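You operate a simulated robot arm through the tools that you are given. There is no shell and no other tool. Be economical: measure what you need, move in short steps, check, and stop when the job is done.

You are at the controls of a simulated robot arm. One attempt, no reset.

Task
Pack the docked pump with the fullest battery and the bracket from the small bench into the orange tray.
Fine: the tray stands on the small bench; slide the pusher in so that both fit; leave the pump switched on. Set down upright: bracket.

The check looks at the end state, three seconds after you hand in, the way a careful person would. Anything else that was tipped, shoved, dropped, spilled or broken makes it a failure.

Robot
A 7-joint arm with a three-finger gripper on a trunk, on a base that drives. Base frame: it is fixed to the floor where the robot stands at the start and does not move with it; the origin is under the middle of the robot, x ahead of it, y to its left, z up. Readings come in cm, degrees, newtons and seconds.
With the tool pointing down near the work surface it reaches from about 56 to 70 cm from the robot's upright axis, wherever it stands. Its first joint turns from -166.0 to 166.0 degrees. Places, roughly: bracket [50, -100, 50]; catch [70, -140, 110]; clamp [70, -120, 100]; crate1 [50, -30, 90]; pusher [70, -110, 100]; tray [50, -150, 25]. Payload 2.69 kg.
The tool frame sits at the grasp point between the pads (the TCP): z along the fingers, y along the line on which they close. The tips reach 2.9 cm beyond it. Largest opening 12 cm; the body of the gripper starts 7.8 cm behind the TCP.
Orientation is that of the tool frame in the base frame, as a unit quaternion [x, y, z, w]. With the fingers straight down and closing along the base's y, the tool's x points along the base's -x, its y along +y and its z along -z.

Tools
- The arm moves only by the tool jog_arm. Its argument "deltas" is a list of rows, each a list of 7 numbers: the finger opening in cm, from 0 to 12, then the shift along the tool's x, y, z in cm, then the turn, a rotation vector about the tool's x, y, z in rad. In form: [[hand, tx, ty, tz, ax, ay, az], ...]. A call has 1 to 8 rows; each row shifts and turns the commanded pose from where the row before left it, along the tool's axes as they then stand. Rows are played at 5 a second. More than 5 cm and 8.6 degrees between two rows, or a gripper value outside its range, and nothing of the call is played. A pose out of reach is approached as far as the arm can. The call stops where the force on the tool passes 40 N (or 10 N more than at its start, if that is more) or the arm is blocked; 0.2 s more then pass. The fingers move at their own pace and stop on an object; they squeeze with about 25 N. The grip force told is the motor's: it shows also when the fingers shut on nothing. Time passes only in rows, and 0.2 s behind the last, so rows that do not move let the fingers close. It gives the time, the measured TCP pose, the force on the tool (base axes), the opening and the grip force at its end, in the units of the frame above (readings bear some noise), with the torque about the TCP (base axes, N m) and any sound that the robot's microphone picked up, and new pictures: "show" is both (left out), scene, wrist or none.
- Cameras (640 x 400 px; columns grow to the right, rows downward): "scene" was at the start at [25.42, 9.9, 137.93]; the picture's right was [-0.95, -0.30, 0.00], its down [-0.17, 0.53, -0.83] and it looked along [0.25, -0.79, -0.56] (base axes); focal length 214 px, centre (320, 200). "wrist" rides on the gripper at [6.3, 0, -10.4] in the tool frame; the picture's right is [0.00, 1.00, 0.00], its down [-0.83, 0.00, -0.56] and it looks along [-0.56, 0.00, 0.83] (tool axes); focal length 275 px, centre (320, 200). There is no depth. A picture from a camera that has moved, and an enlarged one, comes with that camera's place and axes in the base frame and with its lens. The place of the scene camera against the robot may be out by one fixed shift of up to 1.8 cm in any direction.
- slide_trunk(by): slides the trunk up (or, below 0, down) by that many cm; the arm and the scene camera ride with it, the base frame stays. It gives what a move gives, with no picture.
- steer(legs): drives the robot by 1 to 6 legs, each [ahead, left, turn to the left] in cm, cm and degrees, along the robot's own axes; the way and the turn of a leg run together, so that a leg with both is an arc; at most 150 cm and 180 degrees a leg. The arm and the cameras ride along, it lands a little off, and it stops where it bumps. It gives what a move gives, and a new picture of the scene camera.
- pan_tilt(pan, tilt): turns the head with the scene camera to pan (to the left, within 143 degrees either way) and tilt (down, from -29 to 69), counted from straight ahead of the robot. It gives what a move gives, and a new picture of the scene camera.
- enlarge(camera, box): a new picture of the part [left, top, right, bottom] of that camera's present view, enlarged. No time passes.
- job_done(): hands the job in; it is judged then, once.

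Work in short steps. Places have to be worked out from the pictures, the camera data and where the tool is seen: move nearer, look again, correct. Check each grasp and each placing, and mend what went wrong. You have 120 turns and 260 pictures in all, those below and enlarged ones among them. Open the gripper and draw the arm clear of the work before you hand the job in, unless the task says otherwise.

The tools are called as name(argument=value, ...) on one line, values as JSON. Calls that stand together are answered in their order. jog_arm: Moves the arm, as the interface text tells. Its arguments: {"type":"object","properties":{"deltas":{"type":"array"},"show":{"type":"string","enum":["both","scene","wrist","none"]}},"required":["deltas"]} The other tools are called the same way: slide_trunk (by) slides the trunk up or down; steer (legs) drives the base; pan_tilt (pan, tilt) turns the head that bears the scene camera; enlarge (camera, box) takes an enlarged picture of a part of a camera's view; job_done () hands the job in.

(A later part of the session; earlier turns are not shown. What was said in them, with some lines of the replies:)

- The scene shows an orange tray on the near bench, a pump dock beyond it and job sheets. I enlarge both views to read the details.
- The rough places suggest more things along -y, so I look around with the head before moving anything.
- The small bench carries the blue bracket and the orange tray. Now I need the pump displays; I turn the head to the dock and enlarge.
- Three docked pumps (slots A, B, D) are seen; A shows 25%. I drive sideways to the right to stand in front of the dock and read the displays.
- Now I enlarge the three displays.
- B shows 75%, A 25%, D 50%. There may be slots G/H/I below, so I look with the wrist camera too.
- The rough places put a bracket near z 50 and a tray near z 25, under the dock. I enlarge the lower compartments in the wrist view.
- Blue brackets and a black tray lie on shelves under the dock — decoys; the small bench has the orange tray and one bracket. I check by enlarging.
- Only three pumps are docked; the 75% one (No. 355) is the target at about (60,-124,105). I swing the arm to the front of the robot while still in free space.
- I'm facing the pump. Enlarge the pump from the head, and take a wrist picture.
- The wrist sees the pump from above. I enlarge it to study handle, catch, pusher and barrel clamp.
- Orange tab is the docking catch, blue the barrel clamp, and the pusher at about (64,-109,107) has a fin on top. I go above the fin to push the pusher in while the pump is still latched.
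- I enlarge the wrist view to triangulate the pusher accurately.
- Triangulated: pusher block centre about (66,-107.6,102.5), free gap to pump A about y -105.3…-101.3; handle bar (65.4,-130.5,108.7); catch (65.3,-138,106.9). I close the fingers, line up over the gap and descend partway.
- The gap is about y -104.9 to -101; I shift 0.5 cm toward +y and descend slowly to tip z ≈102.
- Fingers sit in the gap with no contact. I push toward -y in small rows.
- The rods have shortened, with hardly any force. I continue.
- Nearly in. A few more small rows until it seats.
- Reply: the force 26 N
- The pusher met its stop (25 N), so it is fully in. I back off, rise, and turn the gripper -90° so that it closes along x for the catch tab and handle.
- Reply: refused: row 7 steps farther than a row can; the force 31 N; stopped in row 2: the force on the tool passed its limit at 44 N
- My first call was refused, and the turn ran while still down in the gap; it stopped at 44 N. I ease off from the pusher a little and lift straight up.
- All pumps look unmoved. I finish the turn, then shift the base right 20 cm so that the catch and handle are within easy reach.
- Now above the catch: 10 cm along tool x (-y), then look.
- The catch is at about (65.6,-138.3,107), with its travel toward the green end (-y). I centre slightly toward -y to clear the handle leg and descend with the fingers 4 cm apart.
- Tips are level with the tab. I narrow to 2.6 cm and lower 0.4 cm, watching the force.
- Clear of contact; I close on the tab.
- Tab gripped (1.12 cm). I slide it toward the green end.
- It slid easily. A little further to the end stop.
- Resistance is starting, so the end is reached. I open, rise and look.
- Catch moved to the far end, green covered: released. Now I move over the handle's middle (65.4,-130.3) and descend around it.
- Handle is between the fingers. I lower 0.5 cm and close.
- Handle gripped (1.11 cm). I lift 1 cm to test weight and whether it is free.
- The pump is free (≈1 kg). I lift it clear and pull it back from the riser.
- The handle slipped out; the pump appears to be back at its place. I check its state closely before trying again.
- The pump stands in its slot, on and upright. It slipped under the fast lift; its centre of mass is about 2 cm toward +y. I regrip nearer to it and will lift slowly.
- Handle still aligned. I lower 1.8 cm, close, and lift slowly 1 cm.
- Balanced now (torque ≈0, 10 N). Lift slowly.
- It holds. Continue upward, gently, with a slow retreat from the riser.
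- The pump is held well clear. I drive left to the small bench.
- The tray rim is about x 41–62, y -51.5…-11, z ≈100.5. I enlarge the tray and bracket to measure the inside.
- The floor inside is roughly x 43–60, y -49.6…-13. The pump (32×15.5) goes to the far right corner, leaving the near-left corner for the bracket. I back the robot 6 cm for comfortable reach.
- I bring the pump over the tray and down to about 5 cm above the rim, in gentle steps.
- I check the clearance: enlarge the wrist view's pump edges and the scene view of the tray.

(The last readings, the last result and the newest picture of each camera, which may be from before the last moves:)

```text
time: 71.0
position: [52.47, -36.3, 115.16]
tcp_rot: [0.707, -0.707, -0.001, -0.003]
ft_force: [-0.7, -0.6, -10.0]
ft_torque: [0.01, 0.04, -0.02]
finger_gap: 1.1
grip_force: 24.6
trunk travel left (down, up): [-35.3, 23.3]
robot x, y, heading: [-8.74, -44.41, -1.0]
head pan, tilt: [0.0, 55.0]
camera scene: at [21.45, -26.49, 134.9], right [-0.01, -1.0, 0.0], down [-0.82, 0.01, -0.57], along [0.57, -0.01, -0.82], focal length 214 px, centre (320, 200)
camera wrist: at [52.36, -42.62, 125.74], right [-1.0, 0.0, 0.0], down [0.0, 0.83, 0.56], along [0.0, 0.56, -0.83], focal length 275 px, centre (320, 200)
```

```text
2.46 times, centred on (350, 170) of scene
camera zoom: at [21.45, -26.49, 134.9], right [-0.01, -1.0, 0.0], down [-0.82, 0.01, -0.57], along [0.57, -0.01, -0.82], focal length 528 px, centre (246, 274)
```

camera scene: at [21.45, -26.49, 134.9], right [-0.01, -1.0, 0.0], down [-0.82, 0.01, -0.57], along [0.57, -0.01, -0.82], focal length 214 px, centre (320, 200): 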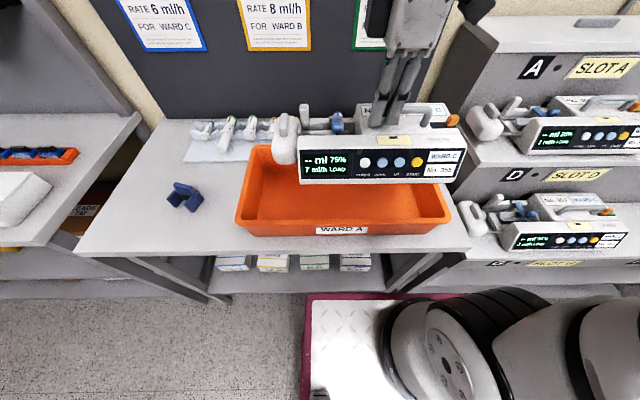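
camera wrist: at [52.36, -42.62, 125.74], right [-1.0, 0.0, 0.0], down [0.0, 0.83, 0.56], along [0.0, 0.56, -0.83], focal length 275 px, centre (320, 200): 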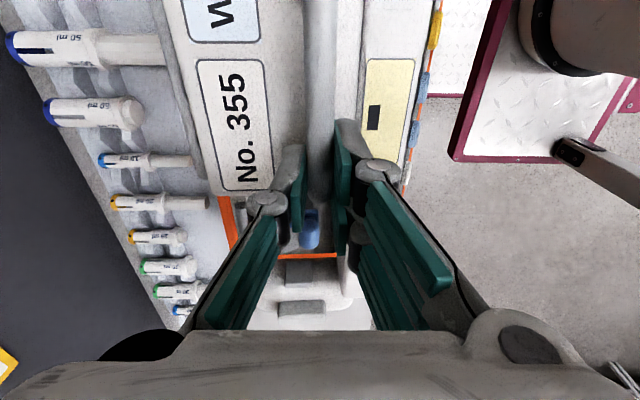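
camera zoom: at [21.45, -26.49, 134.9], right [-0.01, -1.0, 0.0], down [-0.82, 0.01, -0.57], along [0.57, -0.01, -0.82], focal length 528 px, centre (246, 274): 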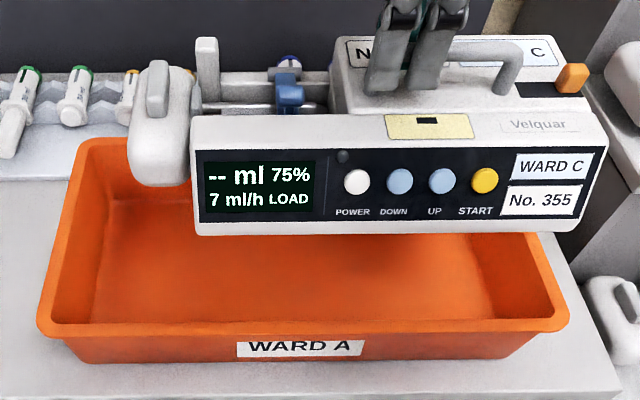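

Re-solving with both cameras: rim z ≈98, outer x 41.6–64.4, y -52.3…-10, floor z ≈90. I shift to (54.2,-37.1) and lower slowly to the rim.

jog_arm(deltas=[[0, 0.4, -0.6, 0, 0, 0, 0], [0, 0.4, -0.6, 0, 0, 0, 0], [0, 0, -0.6, 0, 0, 0, 0], [0, 0, 0, 1, 0, 0, 0], [0, 0, 0, 1.5, 0, 0, 0], [0, 0, 0, 1.5, 0, 0, 0], [0, 0, 0, 1.5, 0, 0, 0], [0, 0, 0, 1, 0, 0, 0]])

enlarge(camera="scene", box=[220, 90, 480, 250])

```text
time: 72.8
position: [54.25, -37.05, 108.67]
tcp_rot: [-0.707, 0.708, 0.0, 0.002]
ft_force: [0.2, 0.6, -10.3]
ft_torque: [-0.02, 0.02, -0.01]
finger_gap: 1.1
grip_force: 25.4
trunk travel left (down, up): [-35.3, 23.3]
robot x, y, heading: [-8.82, -44.36, -0.8]
head pan, tilt: [0.0, 55.0]
camera scene: at [21.45, -26.49, 134.9], right [-0.01, -1.0, 0.0], down [-0.82, 0.01, -0.57], along [0.57, -0.01, -0.82], focal length 214 px, centre (320, 200)
camera wrist: at [54.15, -43.41, 119.29], right [-1.0, 0.0, 0.0], down [0.0, 0.83, 0.56], along [0.0, 0.56, -0.83], focal length 275 px, centre (320, 200)
```

scene: 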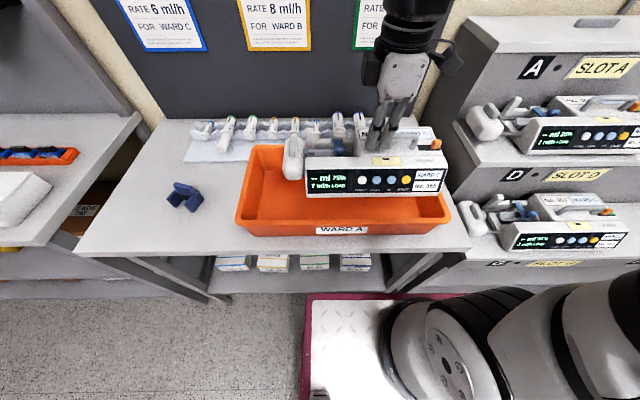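
wrist: 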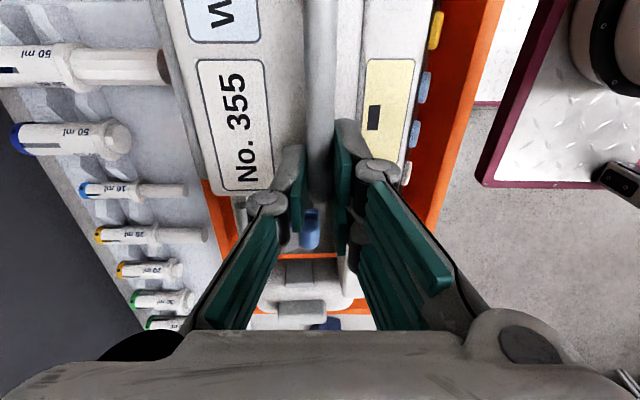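

```text
2.46 times, centred on (350, 170) of scene
camera zoom: at [21.45, -26.49, 134.9], right [-0.01, -1.0, 0.0], down [-0.82, 0.01, -0.57], along [0.57, -0.01, -0.82], focal length 528 px, centre (246, 274)
```

zoom: 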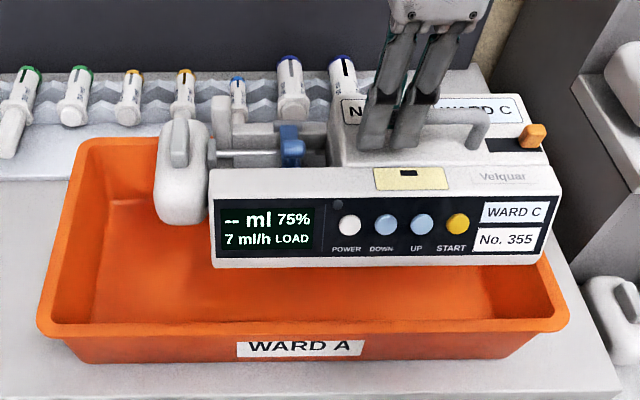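

The pump is just above the rim. I shift 0.7 cm toward +y for right-wall clearance and lower slowly into the tray.

jog_arm(deltas=[[0, -0.4, 0, 0, 0, 0, 0], [0, -0.3, 0, 0.5, 0, 0, 0], [0, 0, 0, 1, 0, 0, 0], [0, 0, 0, 1, 0, 0, 0], [0, 0, 0, 1, 0, 0, 0], [0, 0, 0, 1, 0, 0, 0], [0, 0, 0, 1, 0, 0, 0], [0, 0, 0, 1, 0, 0, 0]])

enlarge(camera="scene", box=[220, 90, 480, 250])

```text
time: 74.6
position: [54.34, -36.18, 102.28]
tcp_rot: [-0.707, 0.707, 0.001, 0.003]
ft_force: [-0.2, 0.0, -10.0]
ft_torque: [0.0, 0.01, 0.0]
finger_gap: 1.09
grip_force: 25.1
trunk travel left (down, up): [-35.3, 23.3]
robot x, y, heading: [-9.02, -44.38, -0.6]
head pan, tilt: [0.0, 55.0]
camera scene: at [21.45, -26.49, 134.9], right [-0.01, -1.0, 0.0], down [-0.82, 0.01, -0.57], along [0.57, -0.01, -0.82], focal length 214 px, centre (320, 200)
camera wrist: at [54.2, -42.62, 112.77], right [-1.0, 0.0, 0.0], down [0.0, 0.83, 0.56], along [0.0, 0.56, -0.83], focal length 275 px, centre (320, 200)
```

scene: 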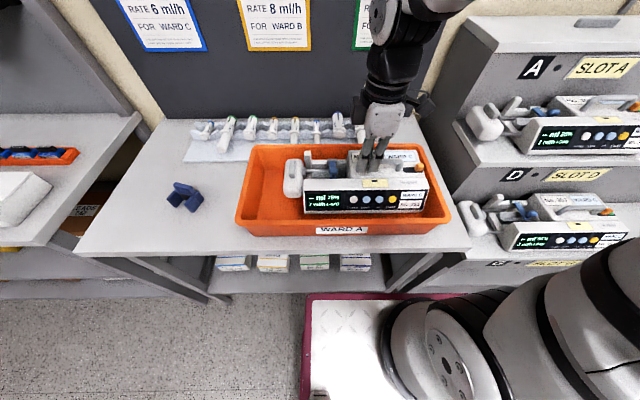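
wrist: 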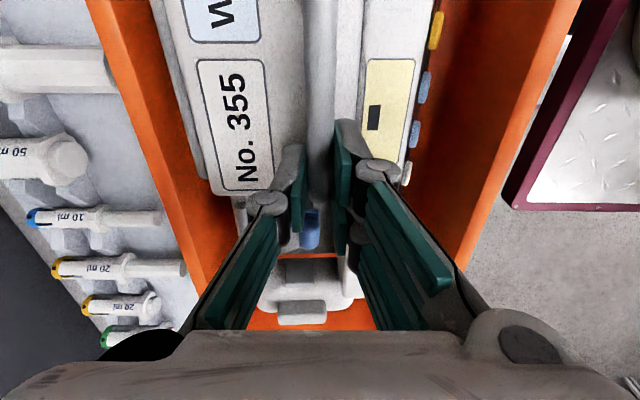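

```text
2.46 times, centred on (350, 170) of scene
camera zoom: at [21.45, -26.49, 134.9], right [-0.01, -1.0, 0.0], down [-0.82, 0.01, -0.57], along [0.57, -0.01, -0.82], focal length 528 px, centre (246, 274)
```

zoom: 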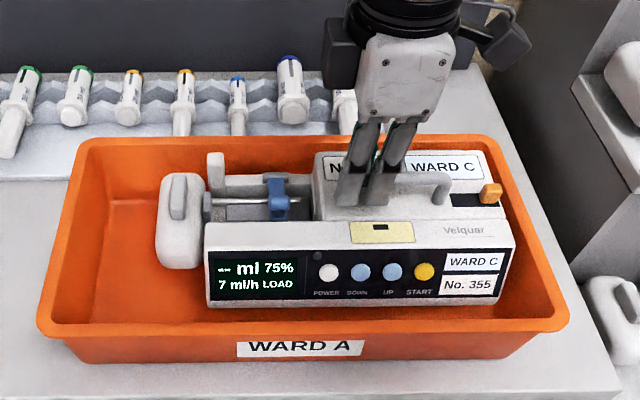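

Well inside, with room on both sides. I shift 0.5 cm to the right and lower in small rows until it touches.

jog_arm(deltas=[[0, 0.5, 0, 0, 0, 0, 0], [0, 0, 0, 0.6, 0, 0, 0], [0, 0, 0, 0.6, 0, 0, 0], [0, 0, 0, 0.4, 0, 0, 0], [0, 0, 0, 0.4, 0, 0, 0]], show="none")

```text
time: 75.8
position: [54.12, -36.8, 100.16]
tcp_rot: [0.708, -0.706, -0.001, -0.002]
ft_force: [0.0, -0.1, -10.0]
ft_torque: [-0.02, 0.01, -0.01]
finger_gap: 1.13
grip_force: 24.9
trunk travel left (down, up): [-35.3, 23.3]
robot x, y, heading: [-9.02, -44.64, -0.9]
head pan, tilt: [0.0, 55.0]
```

jog_arm(deltas=[[0, 0, 0, 0.3, 0, 0, 0], [0, 0, 0, 0.3, 0, 0, 0], [0, 0, 0, 0.2, 0, 0, 0]], show="scene")

```text
time: 76.6
position: [54.42, -36.82, 99.59]
tcp_rot: [0.707, -0.707, 0.001, -0.005]
ft_force: [11.0, -2.4, 38.0]
ft_torque: [0.48, -0.13, 0.42]
finger_gap: 1.1
grip_force: 24.3
trunk travel left (down, up): [-35.3, 23.3]
robot x, y, heading: [-8.81, -44.41, -0.7]
head pan, tilt: [0.0, 55.0]
camera scene: at [21.4, -26.5, 134.93], right [-0.01, -1.0, 0.0], down [-0.82, 0.01, -0.57], along [0.57, -0.01, -0.82], focal length 214 px, centre (320, 200)
```

scene: 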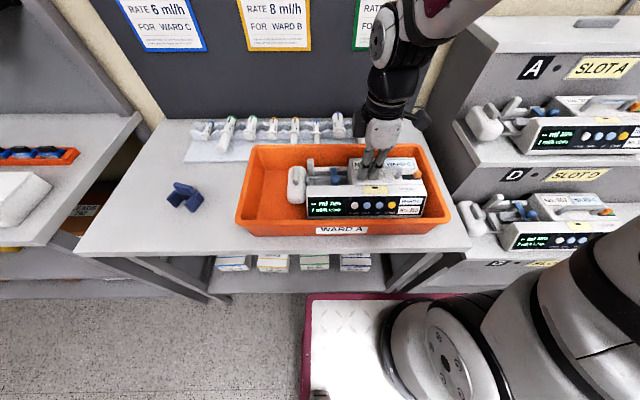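

It has touched the floor (38 N). I ease up 0.3 cm, open and rise.

jog_arm(deltas=[[0, 0, 0, -0.2, 0, 0, 0], [4, 0, 0, 0, 0, 0, 0], [4, 0, 0, 0, 0, 0, 0], [4, 0, 0, -2, 0, 0, 0], [4, 0, 0, -4, 0, 0, 0], [4, 0, 0, -4, 0, 0, 0], [4, 0, 0, -4, 0, 0, 0], [4, 0, 0, -4, 0, 0, 0]])

enlarge(camera="scene", box=[150, 110, 480, 260])

```text
time: 78.4
position: [54.24, -36.99, 117.53]
tcp_rot: [0.707, -0.707, 0.0, -0.002]
ft_force: [0.2, 0.3, 0.6]
ft_torque: [-0.02, 0.02, -0.03]
finger_gap: 4.0
grip_force: 0.1
trunk travel left (down, up): [-35.3, 23.3]
robot x, y, heading: [-8.78, -44.41, -0.8]
head pan, tilt: [0.0, 55.0]
camera scene: at [21.45, -26.49, 134.9], right [-0.01, -1.0, 0.0], down [-0.82, 0.01, -0.57], along [0.57, -0.01, -0.82], focal length 214 px, centre (320, 200)
camera wrist: at [54.22, -43.33, 128.09], right [-1.0, 0.0, 0.0], down [0.0, 0.83, 0.56], along [0.0, 0.56, -0.83], focal length 275 px, centre (320, 200)
```

scene: 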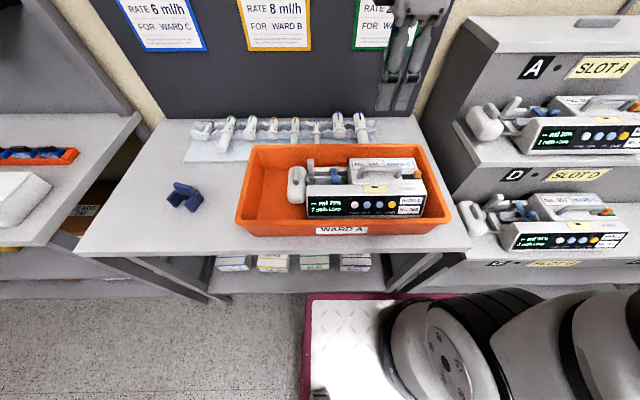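
wrist: 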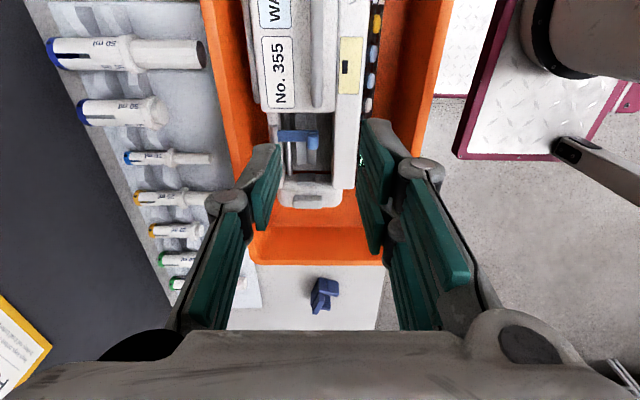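

```text
1.94 times, centred on (315, 185) of scene
camera zoom: at [21.45, -26.49, 134.9], right [-0.01, -1.0, 0.0], down [-0.82, 0.01, -0.57], along [0.57, -0.01, -0.82], focal length 416 px, centre (330, 229)
```

zoom: 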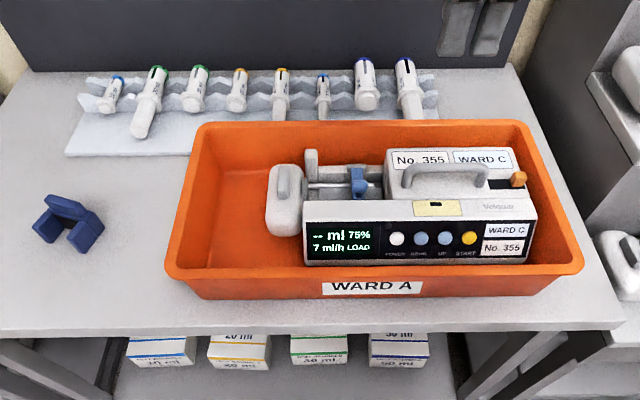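

The pump sits flat in the tray, on, with about 8 cm free at the left end. I drive left to reach the bracket.

steer(legs=[[0, 35, 0]])

jog_arm(deltas=[[8, 0, 0, -2, 0, 0, 0]], show="wrist")

```text
time: 80.7
position: [54.98, -2.16, 117.5]
tcp_rot: [-0.706, 0.709, 0.002, 0.004]
ft_force: [0.4, -0.6, 0.7]
ft_torque: [-0.04, 0.02, -0.02]
finger_gap: 4.01
grip_force: 0.1
trunk travel left (down, up): [-35.3, 23.3]
robot x, y, heading: [-8.09, -9.27, -1.1]
head pan, tilt: [0.0, 55.0]
camera scene: at [22.1, 8.42, 134.9], right [-0.02, -1.0, 0.0], down [-0.82, 0.02, -0.57], along [0.57, -0.01, -0.82], focal length 214 px, centre (320, 200)
```

scene: 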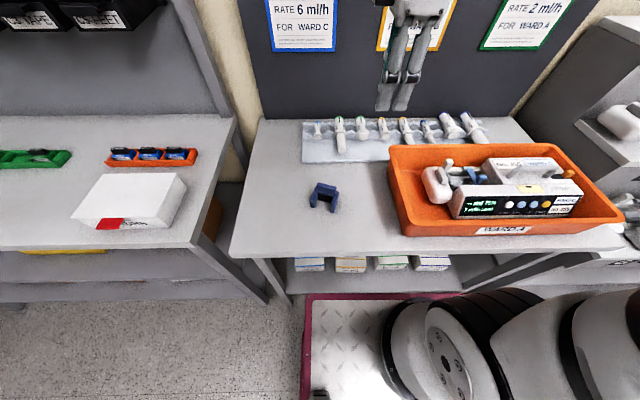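

```text
time: 81.1
position: [54.86, -2.15, 119.54]
tcp_rot: [-0.706, 0.708, 0.002, 0.002]
ft_force: [0.0, -0.3, 0.5]
ft_torque: [0.02, 0.0, -0.02]
finger_gap: 8.01
grip_force: 0.1
trunk travel left (down, up): [-35.3, 23.3]
robot x, y, heading: [-8.28, -9.32, -1.2]
head pan, tilt: [0.0, 55.0]
camera wrist: at [54.86, -8.56, 130.07], right [-1.0, 0.0, 0.0], down [0.0, 0.83, 0.56], along [0.0, 0.56, -0.83], focal length 275 px, centre (320, 200)
```

wrist: 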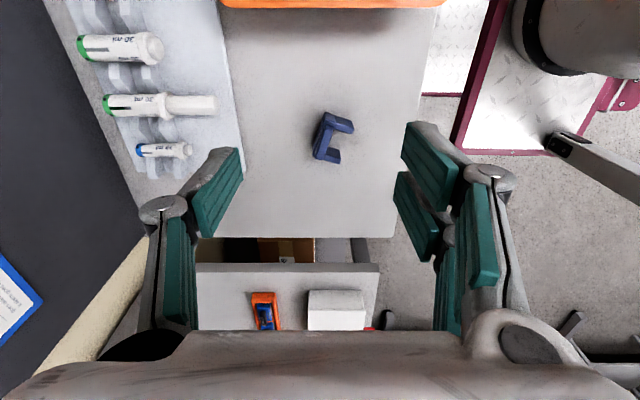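

enlarge(camera="wrist", box=[280, 90, 390, 180])

enlarge(camera="scene", box=[295, 170, 355, 220])

```text
4.44 times, centred on (335, 135) of wrist
camera zoom: at [54.86, -8.56, 130.07], right [-1.0, 0.0, 0.0], down [0.0, 0.83, 0.56], along [0.0, 0.56, -0.83], focal length 1224 px, centre (253, 489)
```

zoom: 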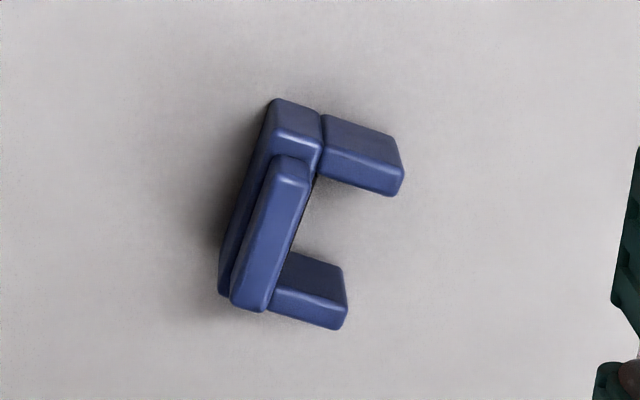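

```text
8.00 times, centred on (325, 195) of scene
camera zoom: at [22.11, 8.42, 134.9], right [-0.02, -1.0, 0.0], down [-0.82, 0.02, -0.57], along [0.57, -0.01, -0.82], focal length 1716 px, centre (280, 240)
```

zoom: 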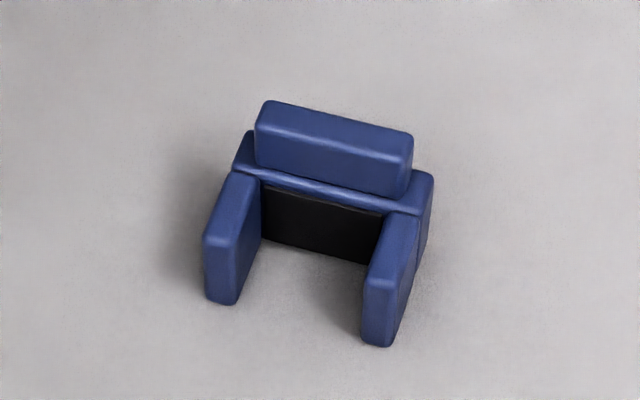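

The bracket's upright bar is at about (54.3,6.2), top z ≈94, tilted 16.6° from y. I move over it, turn to match, and descend partway.

jog_arm(deltas=[[6, -4.2, 0.3, 0, 0, 0, 0], [5, -4.15, 0.26, 0, 0, 0, 0], [4, 0, 0, 0, 0, 0, 0.145], [4, 0, 0, 0, 0, 0, 0.145], [4, 0, 0, 4, 0, 0, 0], [4, 0, 0, 4, 0, 0, 0], [4, 0, 0, 4, 0, 0, 0], [4, 0, 0, 4, 0, 0, 0]])

enlarge(camera="wrist", box=[220, 60, 420, 210])

```text
time: 82.9
position: [54.37, 6.05, 103.35]
tcp_rot: [-0.594, 0.804, 0.001, 0.002]
ft_force: [-1.1, 0.4, 0.4]
ft_torque: [0.02, -0.03, -0.02]
finger_gap: 3.99
grip_force: 0.0
trunk travel left (down, up): [-35.3, 23.3]
robot x, y, heading: [-8.28, -9.33, -1.1]
head pan, tilt: [0.0, 55.0]
camera scene: at [22.08, 8.41, 134.91], right [-0.02, -1.0, 0.0], down [-0.82, 0.02, -0.57], along [0.57, -0.01, -0.82], focal length 214 px, centre (320, 200)
camera wrist: at [52.51, -0.01, 113.88], right [-0.96, 0.29, 0.0], down [0.24, 0.79, 0.56], along [0.16, 0.54, -0.83], focal length 275 px, centre (320, 200)
```

scene: 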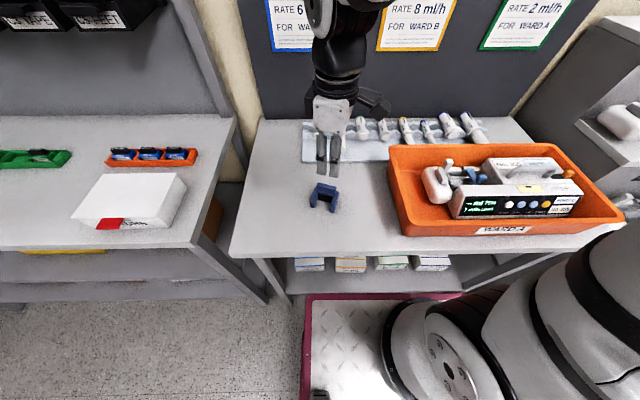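
wrist: 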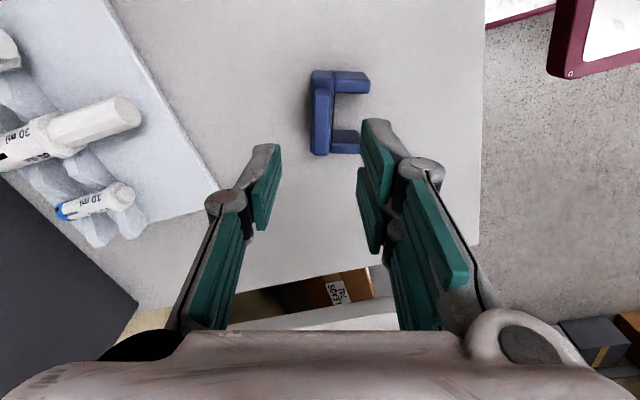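

```text
2.67 times, centred on (320, 135) of wrist
camera zoom: at [52.51, -0.01, 113.88], right [-0.96, 0.29, 0.0], down [0.24, 0.79, 0.56], along [0.16, 0.54, -0.83], focal length 734 px, centre (320, 373)
```

zoom: 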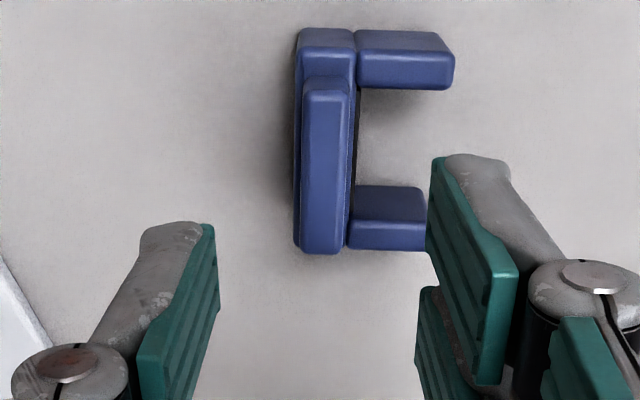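

Aligned with the bar (centre about (54.3,6.5)). I descend to tip z ≈92.8 and close.

jog_arm(deltas=[[4, -0.4, 0, 2, 0, 0, 0], [4, 0, 0, 2, 0, 0, 0], [4, 0, 0, 2, 0, 0, 0], [4, 0, 0, 1, 0, 0, 0], [4, 0, 0, 0.6, 0, 0, 0], [0, 0, 0, 0, 0, 0, 0], [0, 0, 0, 0, 0, 0, 0], [0, 0, 0, 0, 0, 0, 0]])

enlarge(camera="wrist", box=[220, 60, 420, 210])

```text
time: 84.7
position: [54.57, 6.68, 95.94]
tcp_rot: [-0.596, 0.803, 0.002, 0.001]
ft_force: [-0.7, 0.1, 0.8]
ft_torque: [-0.01, 0.0, 0.0]
finger_gap: 1.26
grip_force: 25.2
trunk travel left (down, up): [-35.3, 23.3]
robot x, y, heading: [-7.67, -9.23, -0.9]
head pan, tilt: [0.0, 55.0]
camera scene: at [22.11, 8.42, 134.9], right [-0.02, -1.0, 0.0], down [-0.82, 0.02, -0.57], along [0.57, -0.01, -0.82], focal length 214 px, centre (320, 200)
camera wrist: at [52.61, 0.49, 106.49], right [-0.96, 0.29, 0.0], down [0.24, 0.79, 0.56], along [0.16, 0.54, -0.83], focal length 275 px, centre (320, 200)
```

scene: 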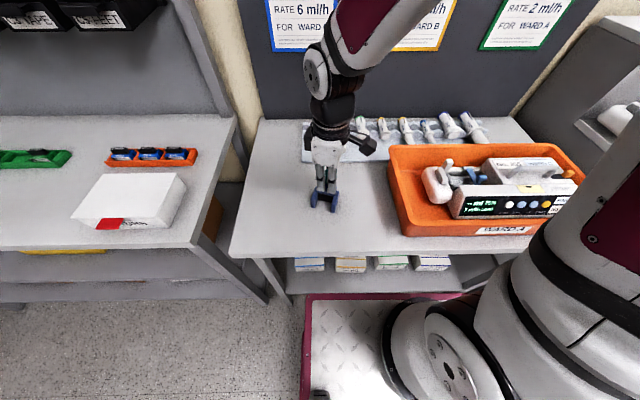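
wrist: 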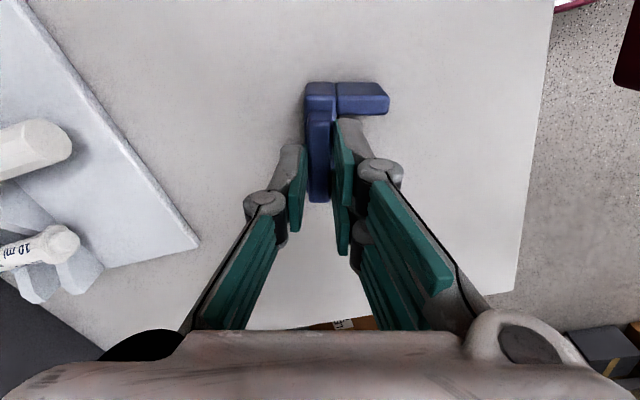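

```text
2.67 times, centred on (320, 135) of wrist
camera zoom: at [52.61, 0.49, 106.49], right [-0.96, 0.29, 0.0], down [0.24, 0.79, 0.56], along [0.16, 0.54, -0.83], focal length 734 px, centre (320, 373)
```

zoom: 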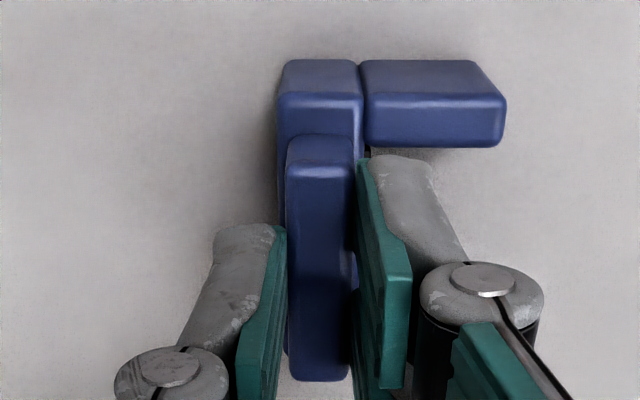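

Gripped (1.26 cm). Lift slowly.

jog_arm(deltas=[[0, 0, 0, -0.4, 0, 0, 0], [0, 0, 0, -0.8, 0, 0, 0], [0, 0, 0, -1.2, 0, 0, 0], [0, 0, 0, -1.5, 0, 0, 0], [0, 0, 0, -2, 0, 0, 0], [0, 0, 0, -2, 0, 0, 0], [0, 0, 0, -2, 0, 0, 0], [0, 0, 0, -1, 0, 0, 0]], show="wrist")

```text
time: 86.5
position: [54.51, 6.51, 106.98]
tcp_rot: [-0.595, 0.804, 0.0, 0.003]
ft_force: [0.0, 0.5, -0.9]
ft_torque: [0.01, -0.01, 0.0]
finger_gap: 1.28
grip_force: 25.0
trunk travel left (down, up): [-35.3, 23.3]
robot x, y, heading: [-8.24, -9.42, -1.2]
head pan, tilt: [0.0, 55.0]
camera wrist: at [52.61, 0.32, 117.44], right [-0.96, 0.29, 0.0], down [0.24, 0.79, 0.56], along [0.16, 0.54, -0.83], focal length 275 px, centre (320, 200)
```

wrist: 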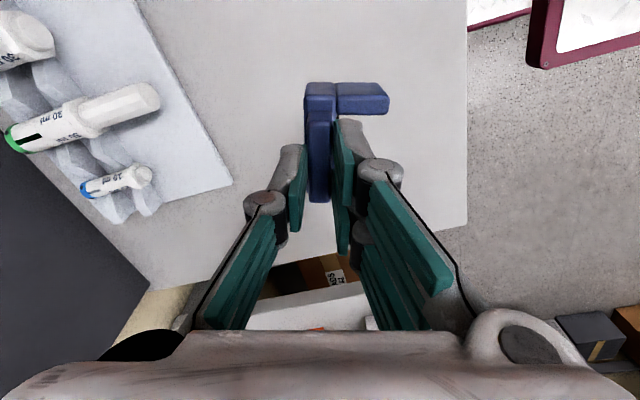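

Held. I raise further, turn back square, and back the robot off 5 cm while moving 12 cm right.

jog_arm(deltas=[[0, 0, 0, -2, 0, 0, 0], [0, 0, 0, -2, 0, 0, 0], [0, 0, 0, -2, 0, 0, 0], [0, 0, 0, -2, 0, 0, 0], [0, 0, 0, 0, 0, 0, -0.1], [0, 0, 0, 0, 0, 0, -0.1], [0, 0, 0, 0, 0, 0, -0.08]], show="none")

steer(legs=[[-5, -12, 0]])

```text
time: 88.1
position: [54.5, 6.62, 115.03]
tcp_rot: [-0.702, 0.712, 0.002, 0.003]
ft_force: [-0.1, 0.0, -1.6]
ft_torque: [0.0, -0.04, -0.01]
finger_gap: 1.28
grip_force: 25.0
trunk travel left (down, up): [-35.3, 23.3]
robot x, y, heading: [-8.31, -9.5, -1.1]
head pan, tilt: [0.0, 55.0]
```

```text
time: 89.4
position: [49.44, -5.47, 114.93]
tcp_rot: [-0.7, 0.714, 0.001, 0.003]
ft_force: [1.1, -0.7, -1.2]
ft_torque: [-0.02, -0.03, -0.03]
finger_gap: 1.27
grip_force: 25.7
trunk travel left (down, up): [-35.3, 23.3]
robot x, y, heading: [-13.63, -21.75, -1.5]
head pan, tilt: [0.0, 55.0]
camera scene: at [16.93, -3.46, 134.9], right [-0.02, -1.0, 0.0], down [-0.82, 0.02, -0.57], along [0.57, -0.01, -0.82], focal length 214 px, centre (320, 200)
```

scene: 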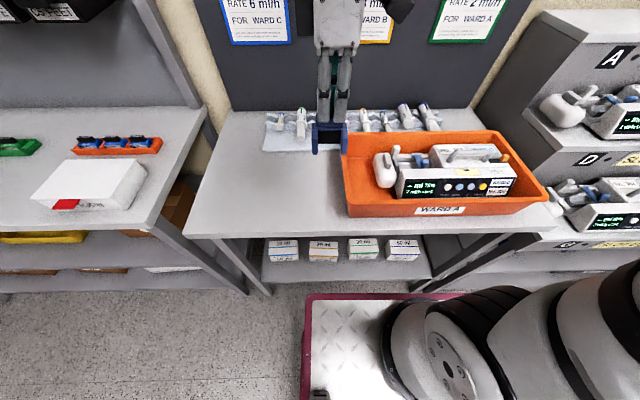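

Now over the left end of the tray at (48.3,-17.8), still high.

jog_arm(deltas=[[0, 3, 0.3, 0, 0, 0, -0.02], [0, 3.1, 0.3, 0, 0, 0, 0], [0, 3.1, 0.3, 0, 0, 0, 0], [0, 3.1, 0.2, 0, 0, 0, 0], [0, 0, 0, 2, 0, 0, 0], [0, 0, 0, 1, 0, 0, 0]])

enlarge(camera="scene", box=[320, 110, 560, 230])

enlarge(camera="wrist", box=[180, 0, 460, 210])

```text
time: 90.8
position: [48.15, -17.85, 111.83]
tcp_rot: [0.708, -0.707, -0.001, -0.003]
ft_force: [-0.9, 0.4, -0.7]
ft_torque: [0.0, -0.02, 0.01]
finger_gap: 1.28
grip_force: 25.1
trunk travel left (down, up): [-35.3, 23.3]
robot x, y, heading: [-13.63, -21.34, -1.4]
head pan, tilt: [0.0, 55.0]
camera scene: at [16.92, -3.46, 134.9], right [-0.02, -1.0, 0.0], down [-0.82, 0.02, -0.57], along [0.57, -0.01, -0.82], focal length 214 px, centre (320, 200)
camera wrist: at [48.04, -24.21, 122.33], right [-1.0, -0.01, 0.0], down [-0.01, 0.83, 0.56], along [0.0, 0.56, -0.83], focal length 275 px, centre (320, 200)
```

scene: 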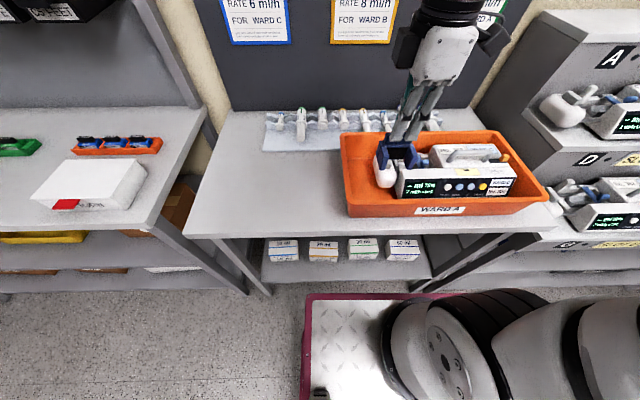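
wrist: 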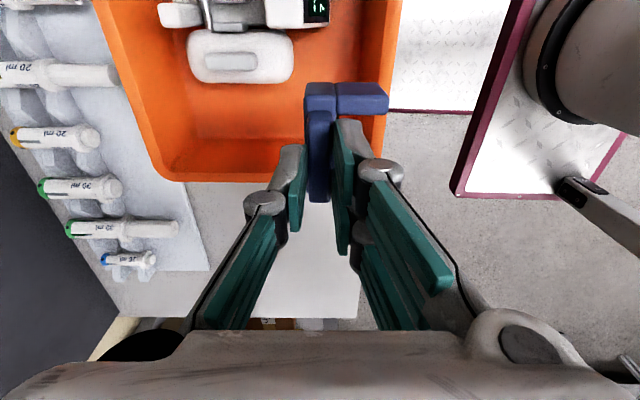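

```text
2.67 times, centred on (440, 170) of scene
camera zoom: at [16.92, -3.46, 134.9], right [-0.02, -1.0, 0.0], down [-0.82, 0.02, -0.57], along [0.57, -0.01, -0.82], focal length 572 px, centre (0, 280)
```

zoom: 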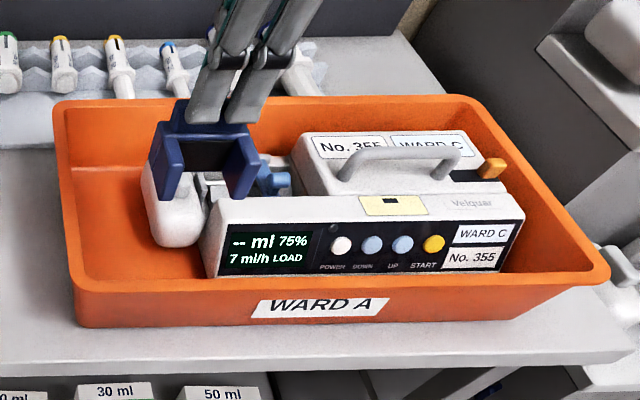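

```text
1.90 times, centred on (320, 105) of wrist
camera zoom: at [48.04, -24.21, 122.33], right [-1.0, -0.01, 0.0], down [-0.01, 0.83, 0.56], along [0.0, 0.56, -0.83], focal length 524 px, centre (320, 381)
```

zoom: 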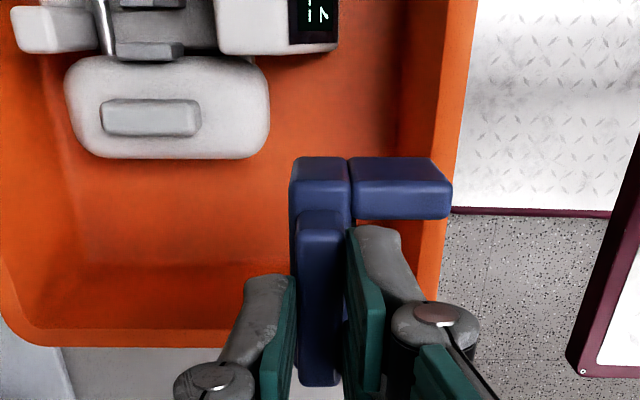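

Clear view: pusher ends at y ≈-18.5, left wall floor at y ≈-11.6, near floor edge x ≈43.6. I shift to y -16.4 and lower the bracket into the free corner.

jog_arm(deltas=[[0, -0.75, 0, 0, 0, 0, 0], [0, -0.75, 0, 0, 0, 0, 0], [0, 0, 0, 2, 0, 0, 0], [0, 0, 0, 2.5, 0, 0, 0], [0, 0, 0, 2.5, 0, 0, 0], [0, 0, 0, 2.5, 0, 0, 0], [0, 0, 0, 2, 0, 0, 0], [0, 0, 0, 1.5, 0, 0, 0]])

enlarge(camera="scene", box=[320, 110, 560, 230])

enlarge(camera="wrist", box=[180, 0, 460, 210])

```text
time: 92.6
position: [48.1, -16.15, 98.86]
tcp_rot: [-0.707, 0.708, 0.001, 0.003]
ft_force: [-0.7, -0.5, -1.1]
ft_torque: [0.02, 0.02, -0.02]
finger_gap: 1.26
grip_force: 24.8
trunk travel left (down, up): [-35.3, 23.3]
robot x, y, heading: [-13.58, -21.08, -1.4]
head pan, tilt: [0.0, 55.0]
camera scene: at [16.91, -3.46, 134.9], right [-0.02, -1.0, 0.0], down [-0.82, 0.02, -0.57], along [0.57, -0.01, -0.82], focal length 214 px, centre (320, 200)
camera wrist: at [47.98, -22.56, 109.47], right [-1.0, -0.01, 0.0], down [-0.01, 0.83, 0.56], along [0.0, 0.56, -0.83], focal length 275 px, centre (320, 200)
```

scene: 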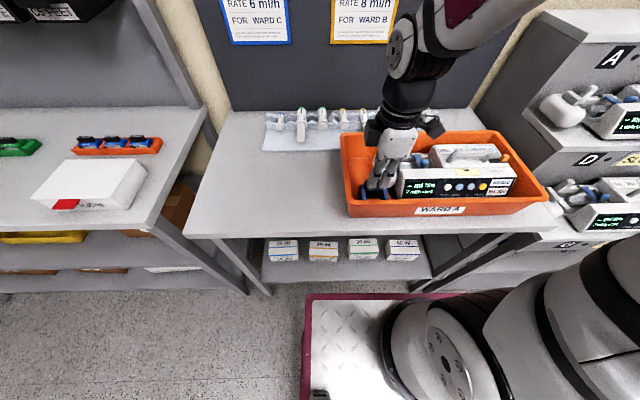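
wrist: 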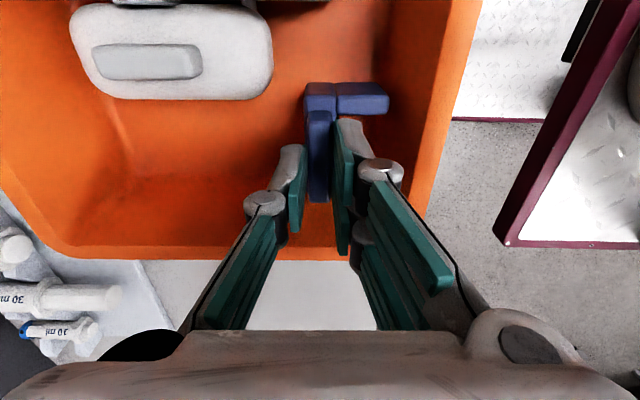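

```text
2.67 times, centred on (440, 170) of scene
camera zoom: at [16.91, -3.46, 134.9], right [-0.02, -1.0, 0.0], down [-0.82, 0.02, -0.57], along [0.57, -0.01, -0.82], focal length 572 px, centre (0, 280)
```

zoom: 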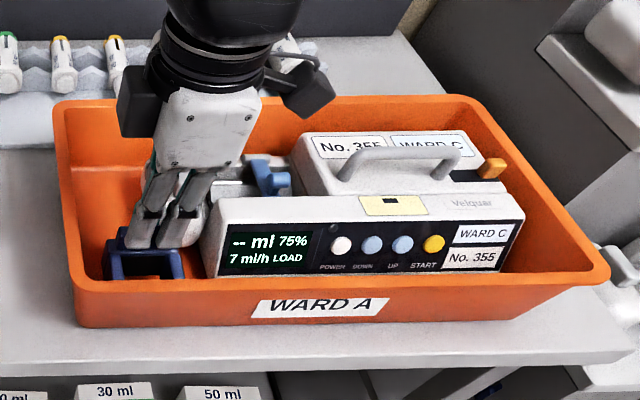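

```text
1.90 times, centred on (320, 105) of wrist
camera zoom: at [47.98, -22.56, 109.47], right [-1.0, -0.01, 0.0], down [-0.01, 0.83, 0.56], along [0.0, 0.56, -0.83], focal length 524 px, centre (320, 381)
```

zoom: 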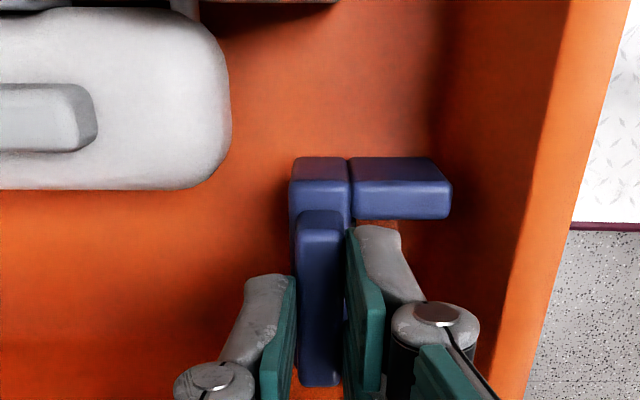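

Good clearance on all sides. I lower in fine steps to touchdown.

jog_arm(deltas=[[0, 0, 0, 0.6, 0, 0, 0], [0, 0, 0, 0.5, 0, 0, 0], [0, 0, 0, 0.3, 0, 0, 0], [0, 0, 0, 0.3, 0, 0, 0], [0, 0, 0, 0.2, 0, 0, 0]], show="none")

```text
time: 93.8
position: [48.09, -16.2, 96.86]
tcp_rot: [0.708, -0.707, -0.001, -0.002]
ft_force: [0.1, -0.5, -1.2]
ft_torque: [-0.03, -0.04, 0.03]
finger_gap: 1.25
grip_force: 25.0
trunk travel left (down, up): [-35.3, 23.3]
robot x, y, heading: [-13.07, -20.9, -1.4]
head pan, tilt: [0.0, 55.0]
```

jog_arm(deltas=[[0, 0, 0, 0.2, 0, 0, 0], [0, 0, 0, 0.15, 0, 0, 0], [0, 0, 0, 0.15, 0, 0, 0]], show="none")

```text
time: 94.6
position: [48.14, -16.14, 96.37]
tcp_rot: [0.707, -0.707, -0.001, -0.003]
ft_force: [0.3, -0.3, 1.3]
ft_torque: [0.03, 0.07, -0.07]
finger_gap: 1.27
grip_force: 24.7
trunk travel left (down, up): [-35.3, 23.3]
robot x, y, heading: [-13.67, -21.27, -1.2]
head pan, tilt: [0.0, 55.0]
```

The weight has gone off (first contact). I open a little and rise straight up.

jog_arm(deltas=[[2.4, 0, 0, 0, 0, 0, 0], [2.4, 0, 0, 0, 0, 0, 0], [2.4, 0, 0, -1, 0, 0, 0], [2.4, 0, 0, -2, 0, 0, 0], [2.4, 0, 0, -4, 0, 0, 0], [2.4, 0, 0, -4, 0, 0, 0], [2.4, 0, 0, -4, 0, 0, 0], [2.4, 0, 0, -4, 0, 0, 0]])

enlarge(camera="scene", box=[320, 110, 560, 230])

enlarge(camera="wrist", box=[180, 0, 460, 210])

```text
time: 96.4
position: [47.98, -16.04, 115.52]
tcp_rot: [0.707, -0.707, -0.002, -0.003]
ft_force: [1.0, 0.9, -0.3]
ft_torque: [-0.02, -0.01, 0.04]
finger_gap: 2.41
grip_force: 0.1
trunk travel left (down, up): [-35.3, 23.3]
robot x, y, heading: [-13.34, -21.36, -1.2]
head pan, tilt: [0.0, 55.0]
camera scene: at [16.94, -3.46, 134.9], right [-0.02, -1.0, 0.0], down [-0.82, 0.02, -0.57], along [0.57, -0.01, -0.82], focal length 214 px, centre (320, 200)
camera wrist: at [47.93, -22.42, 126.02], right [-1.0, -0.01, 0.0], down [-0.01, 0.83, 0.56], along [0.0, 0.56, -0.83], focal length 275 px, centre (320, 200)
```

scene: 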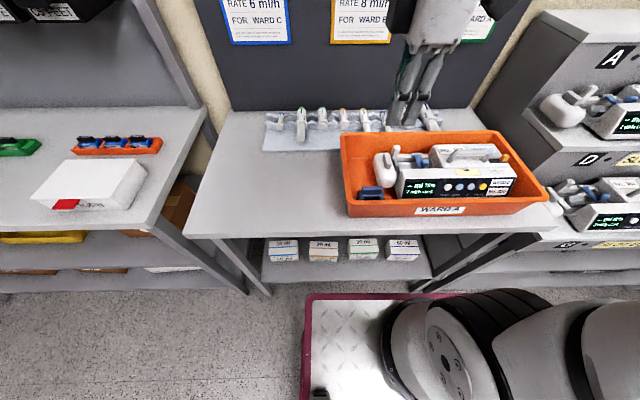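
wrist: 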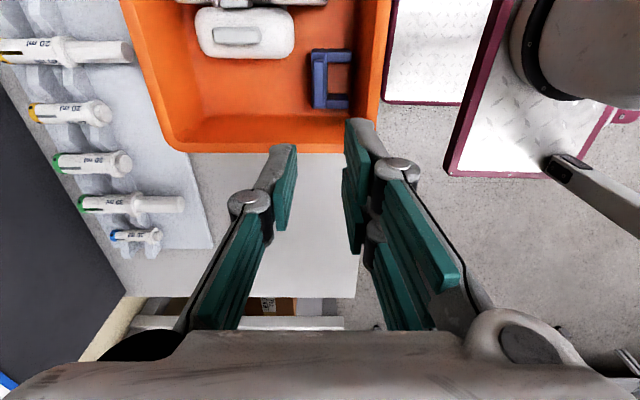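

```text
2.67 times, centred on (440, 170) of scene
camera zoom: at [16.94, -3.46, 134.9], right [-0.02, -1.0, 0.0], down [-0.82, 0.02, -0.57], along [0.57, -0.01, -0.82], focal length 572 px, centre (0, 280)
```

zoom: 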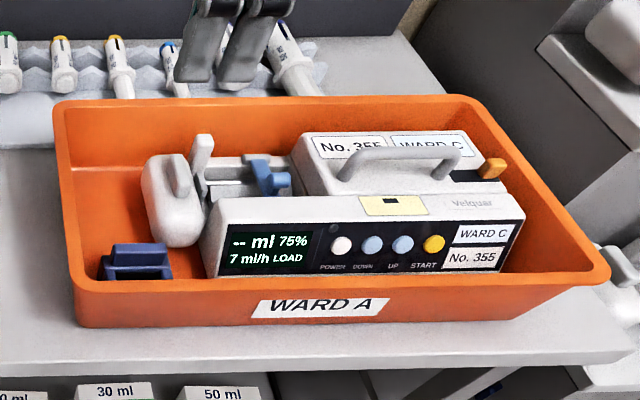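

```text
1.90 times, centred on (320, 105) of wrist
camera zoom: at [47.93, -22.42, 126.02], right [-1.0, -0.01, 0.0], down [-0.01, 0.83, 0.56], along [0.0, 0.56, -0.83], focal length 524 px, centre (320, 381)
```

zoom: 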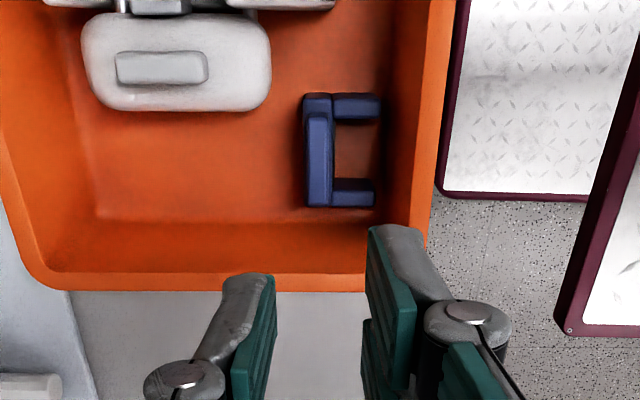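

Bracket stands upright in the tray, pump flat beside it and switched on. I open the gripper, rise and back the robot off.

jog_arm(deltas=[[5, 0, 0, -4, 0, 0, 0], [8, 0, 0, -4, 0, 0, 0], [12, 0, 0, -2, 0, 0, 0]], show="none")

steer(legs=[[-35, 0, 0]])

pan_tilt(pan=-30, tilt=40)

enlarge(camera="scene", box=[150, 60, 500, 280])

```text
time: 97.2
position: [48.18, -16.12, 125.28]
tcp_rot: [-0.707, 0.707, 0.001, 0.002]
ft_force: [0.3, -0.1, -0.4]
ft_torque: [-0.02, 0.06, -0.02]
finger_gap: 12.0
grip_force: 0.1
trunk travel left (down, up): [-35.3, 23.3]
robot x, y, heading: [-13.28, -21.47, -1.1]
head pan, tilt: [0.0, 55.0]
```

```text
time: 99.5
position: [12.6, -15.39, 125.31]
tcp_rot: [-0.707, 0.707, 0.001, 0.002]
ft_force: [0.2, -1.0, 0.1]
ft_torque: [-0.02, -0.03, -0.03]
finger_gap: 12.0
grip_force: 0.0
trunk travel left (down, up): [-35.3, 23.3]
robot x, y, heading: [-49.07, -20.21, -1.3]
head pan, tilt: [0.0, 55.0]
camera scene: at [-18.58, -2.66, 134.9], right [-0.02, -1.0, 0.0], down [-0.82, 0.02, -0.57], along [0.57, -0.01, -0.82], focal length 214 px, centre (320, 200)
```

scene: 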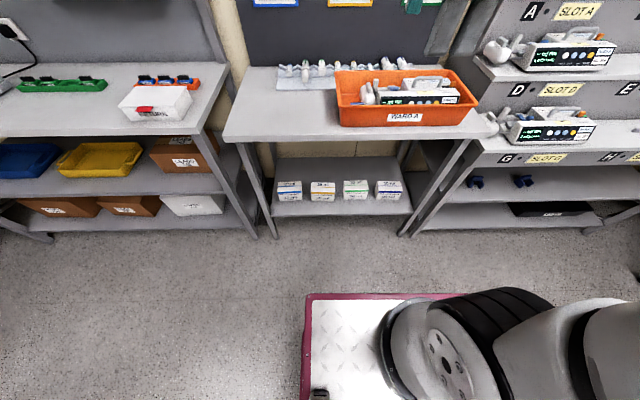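

```text
time: 100.4
position: [12.52, -15.36, 125.14]
tcp_rot: [0.708, -0.707, -0.001, -0.003]
ft_force: [-0.6, 0.0, -0.9]
ft_torque: [0.01, 0.01, 0.01]
finger_gap: 11.99
grip_force: 0.0
trunk travel left (down, up): [-35.3, 23.3]
robot x, y, heading: [-49.3, -20.13, -1.4]
head pan, tilt: [-30.0, 40.0]
camera scene: at [-18.52, -6.91, 136.97], right [-0.52, -0.85, 0.0], down [-0.55, 0.33, -0.77], along [0.65, -0.4, -0.64], focal length 214 px, centre (320, 200)
```

scene: 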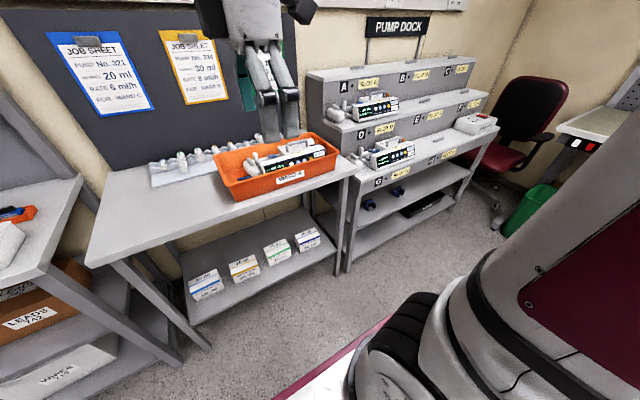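

```text
1.82 times, centred on (325, 170) of scene
camera zoom: at [-18.52, -6.91, 136.97], right [-0.52, -0.85, 0.0], down [-0.55, 0.33, -0.77], along [0.65, -0.4, -0.64], focal length 390 px, centre (311, 254)
```

zoom: 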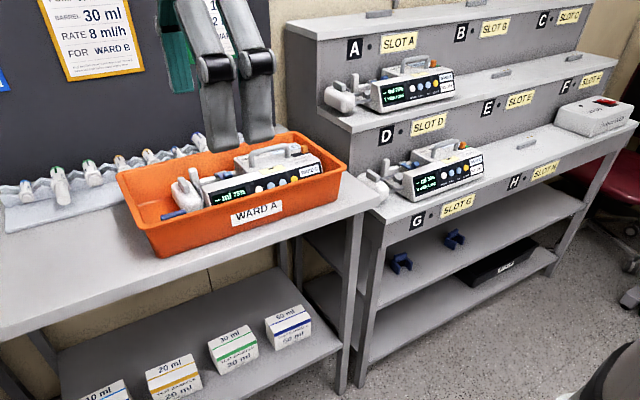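

Everything is in order: pump and bracket in the orange tray, the other pumps untouched, arm clear. I hand in.

job_done()

```text
The job is handed in.
```

I packed the pump with the fullest battery (No. 355, 75%) and the bracket from the small bench into the orange tray, and handed the job in. The pump's pusher is slid in and the pump is still switched on. The bracket stands upright beside it.

- **Slip:** on the first lift the pump slipped from the gripper and came back to rest upright in its slot. I regripped it and moved it slowly.
- **Hard contact:** the gripper also pressed on something beside the pusher once, at 44 N. Nothing visibly shifted.
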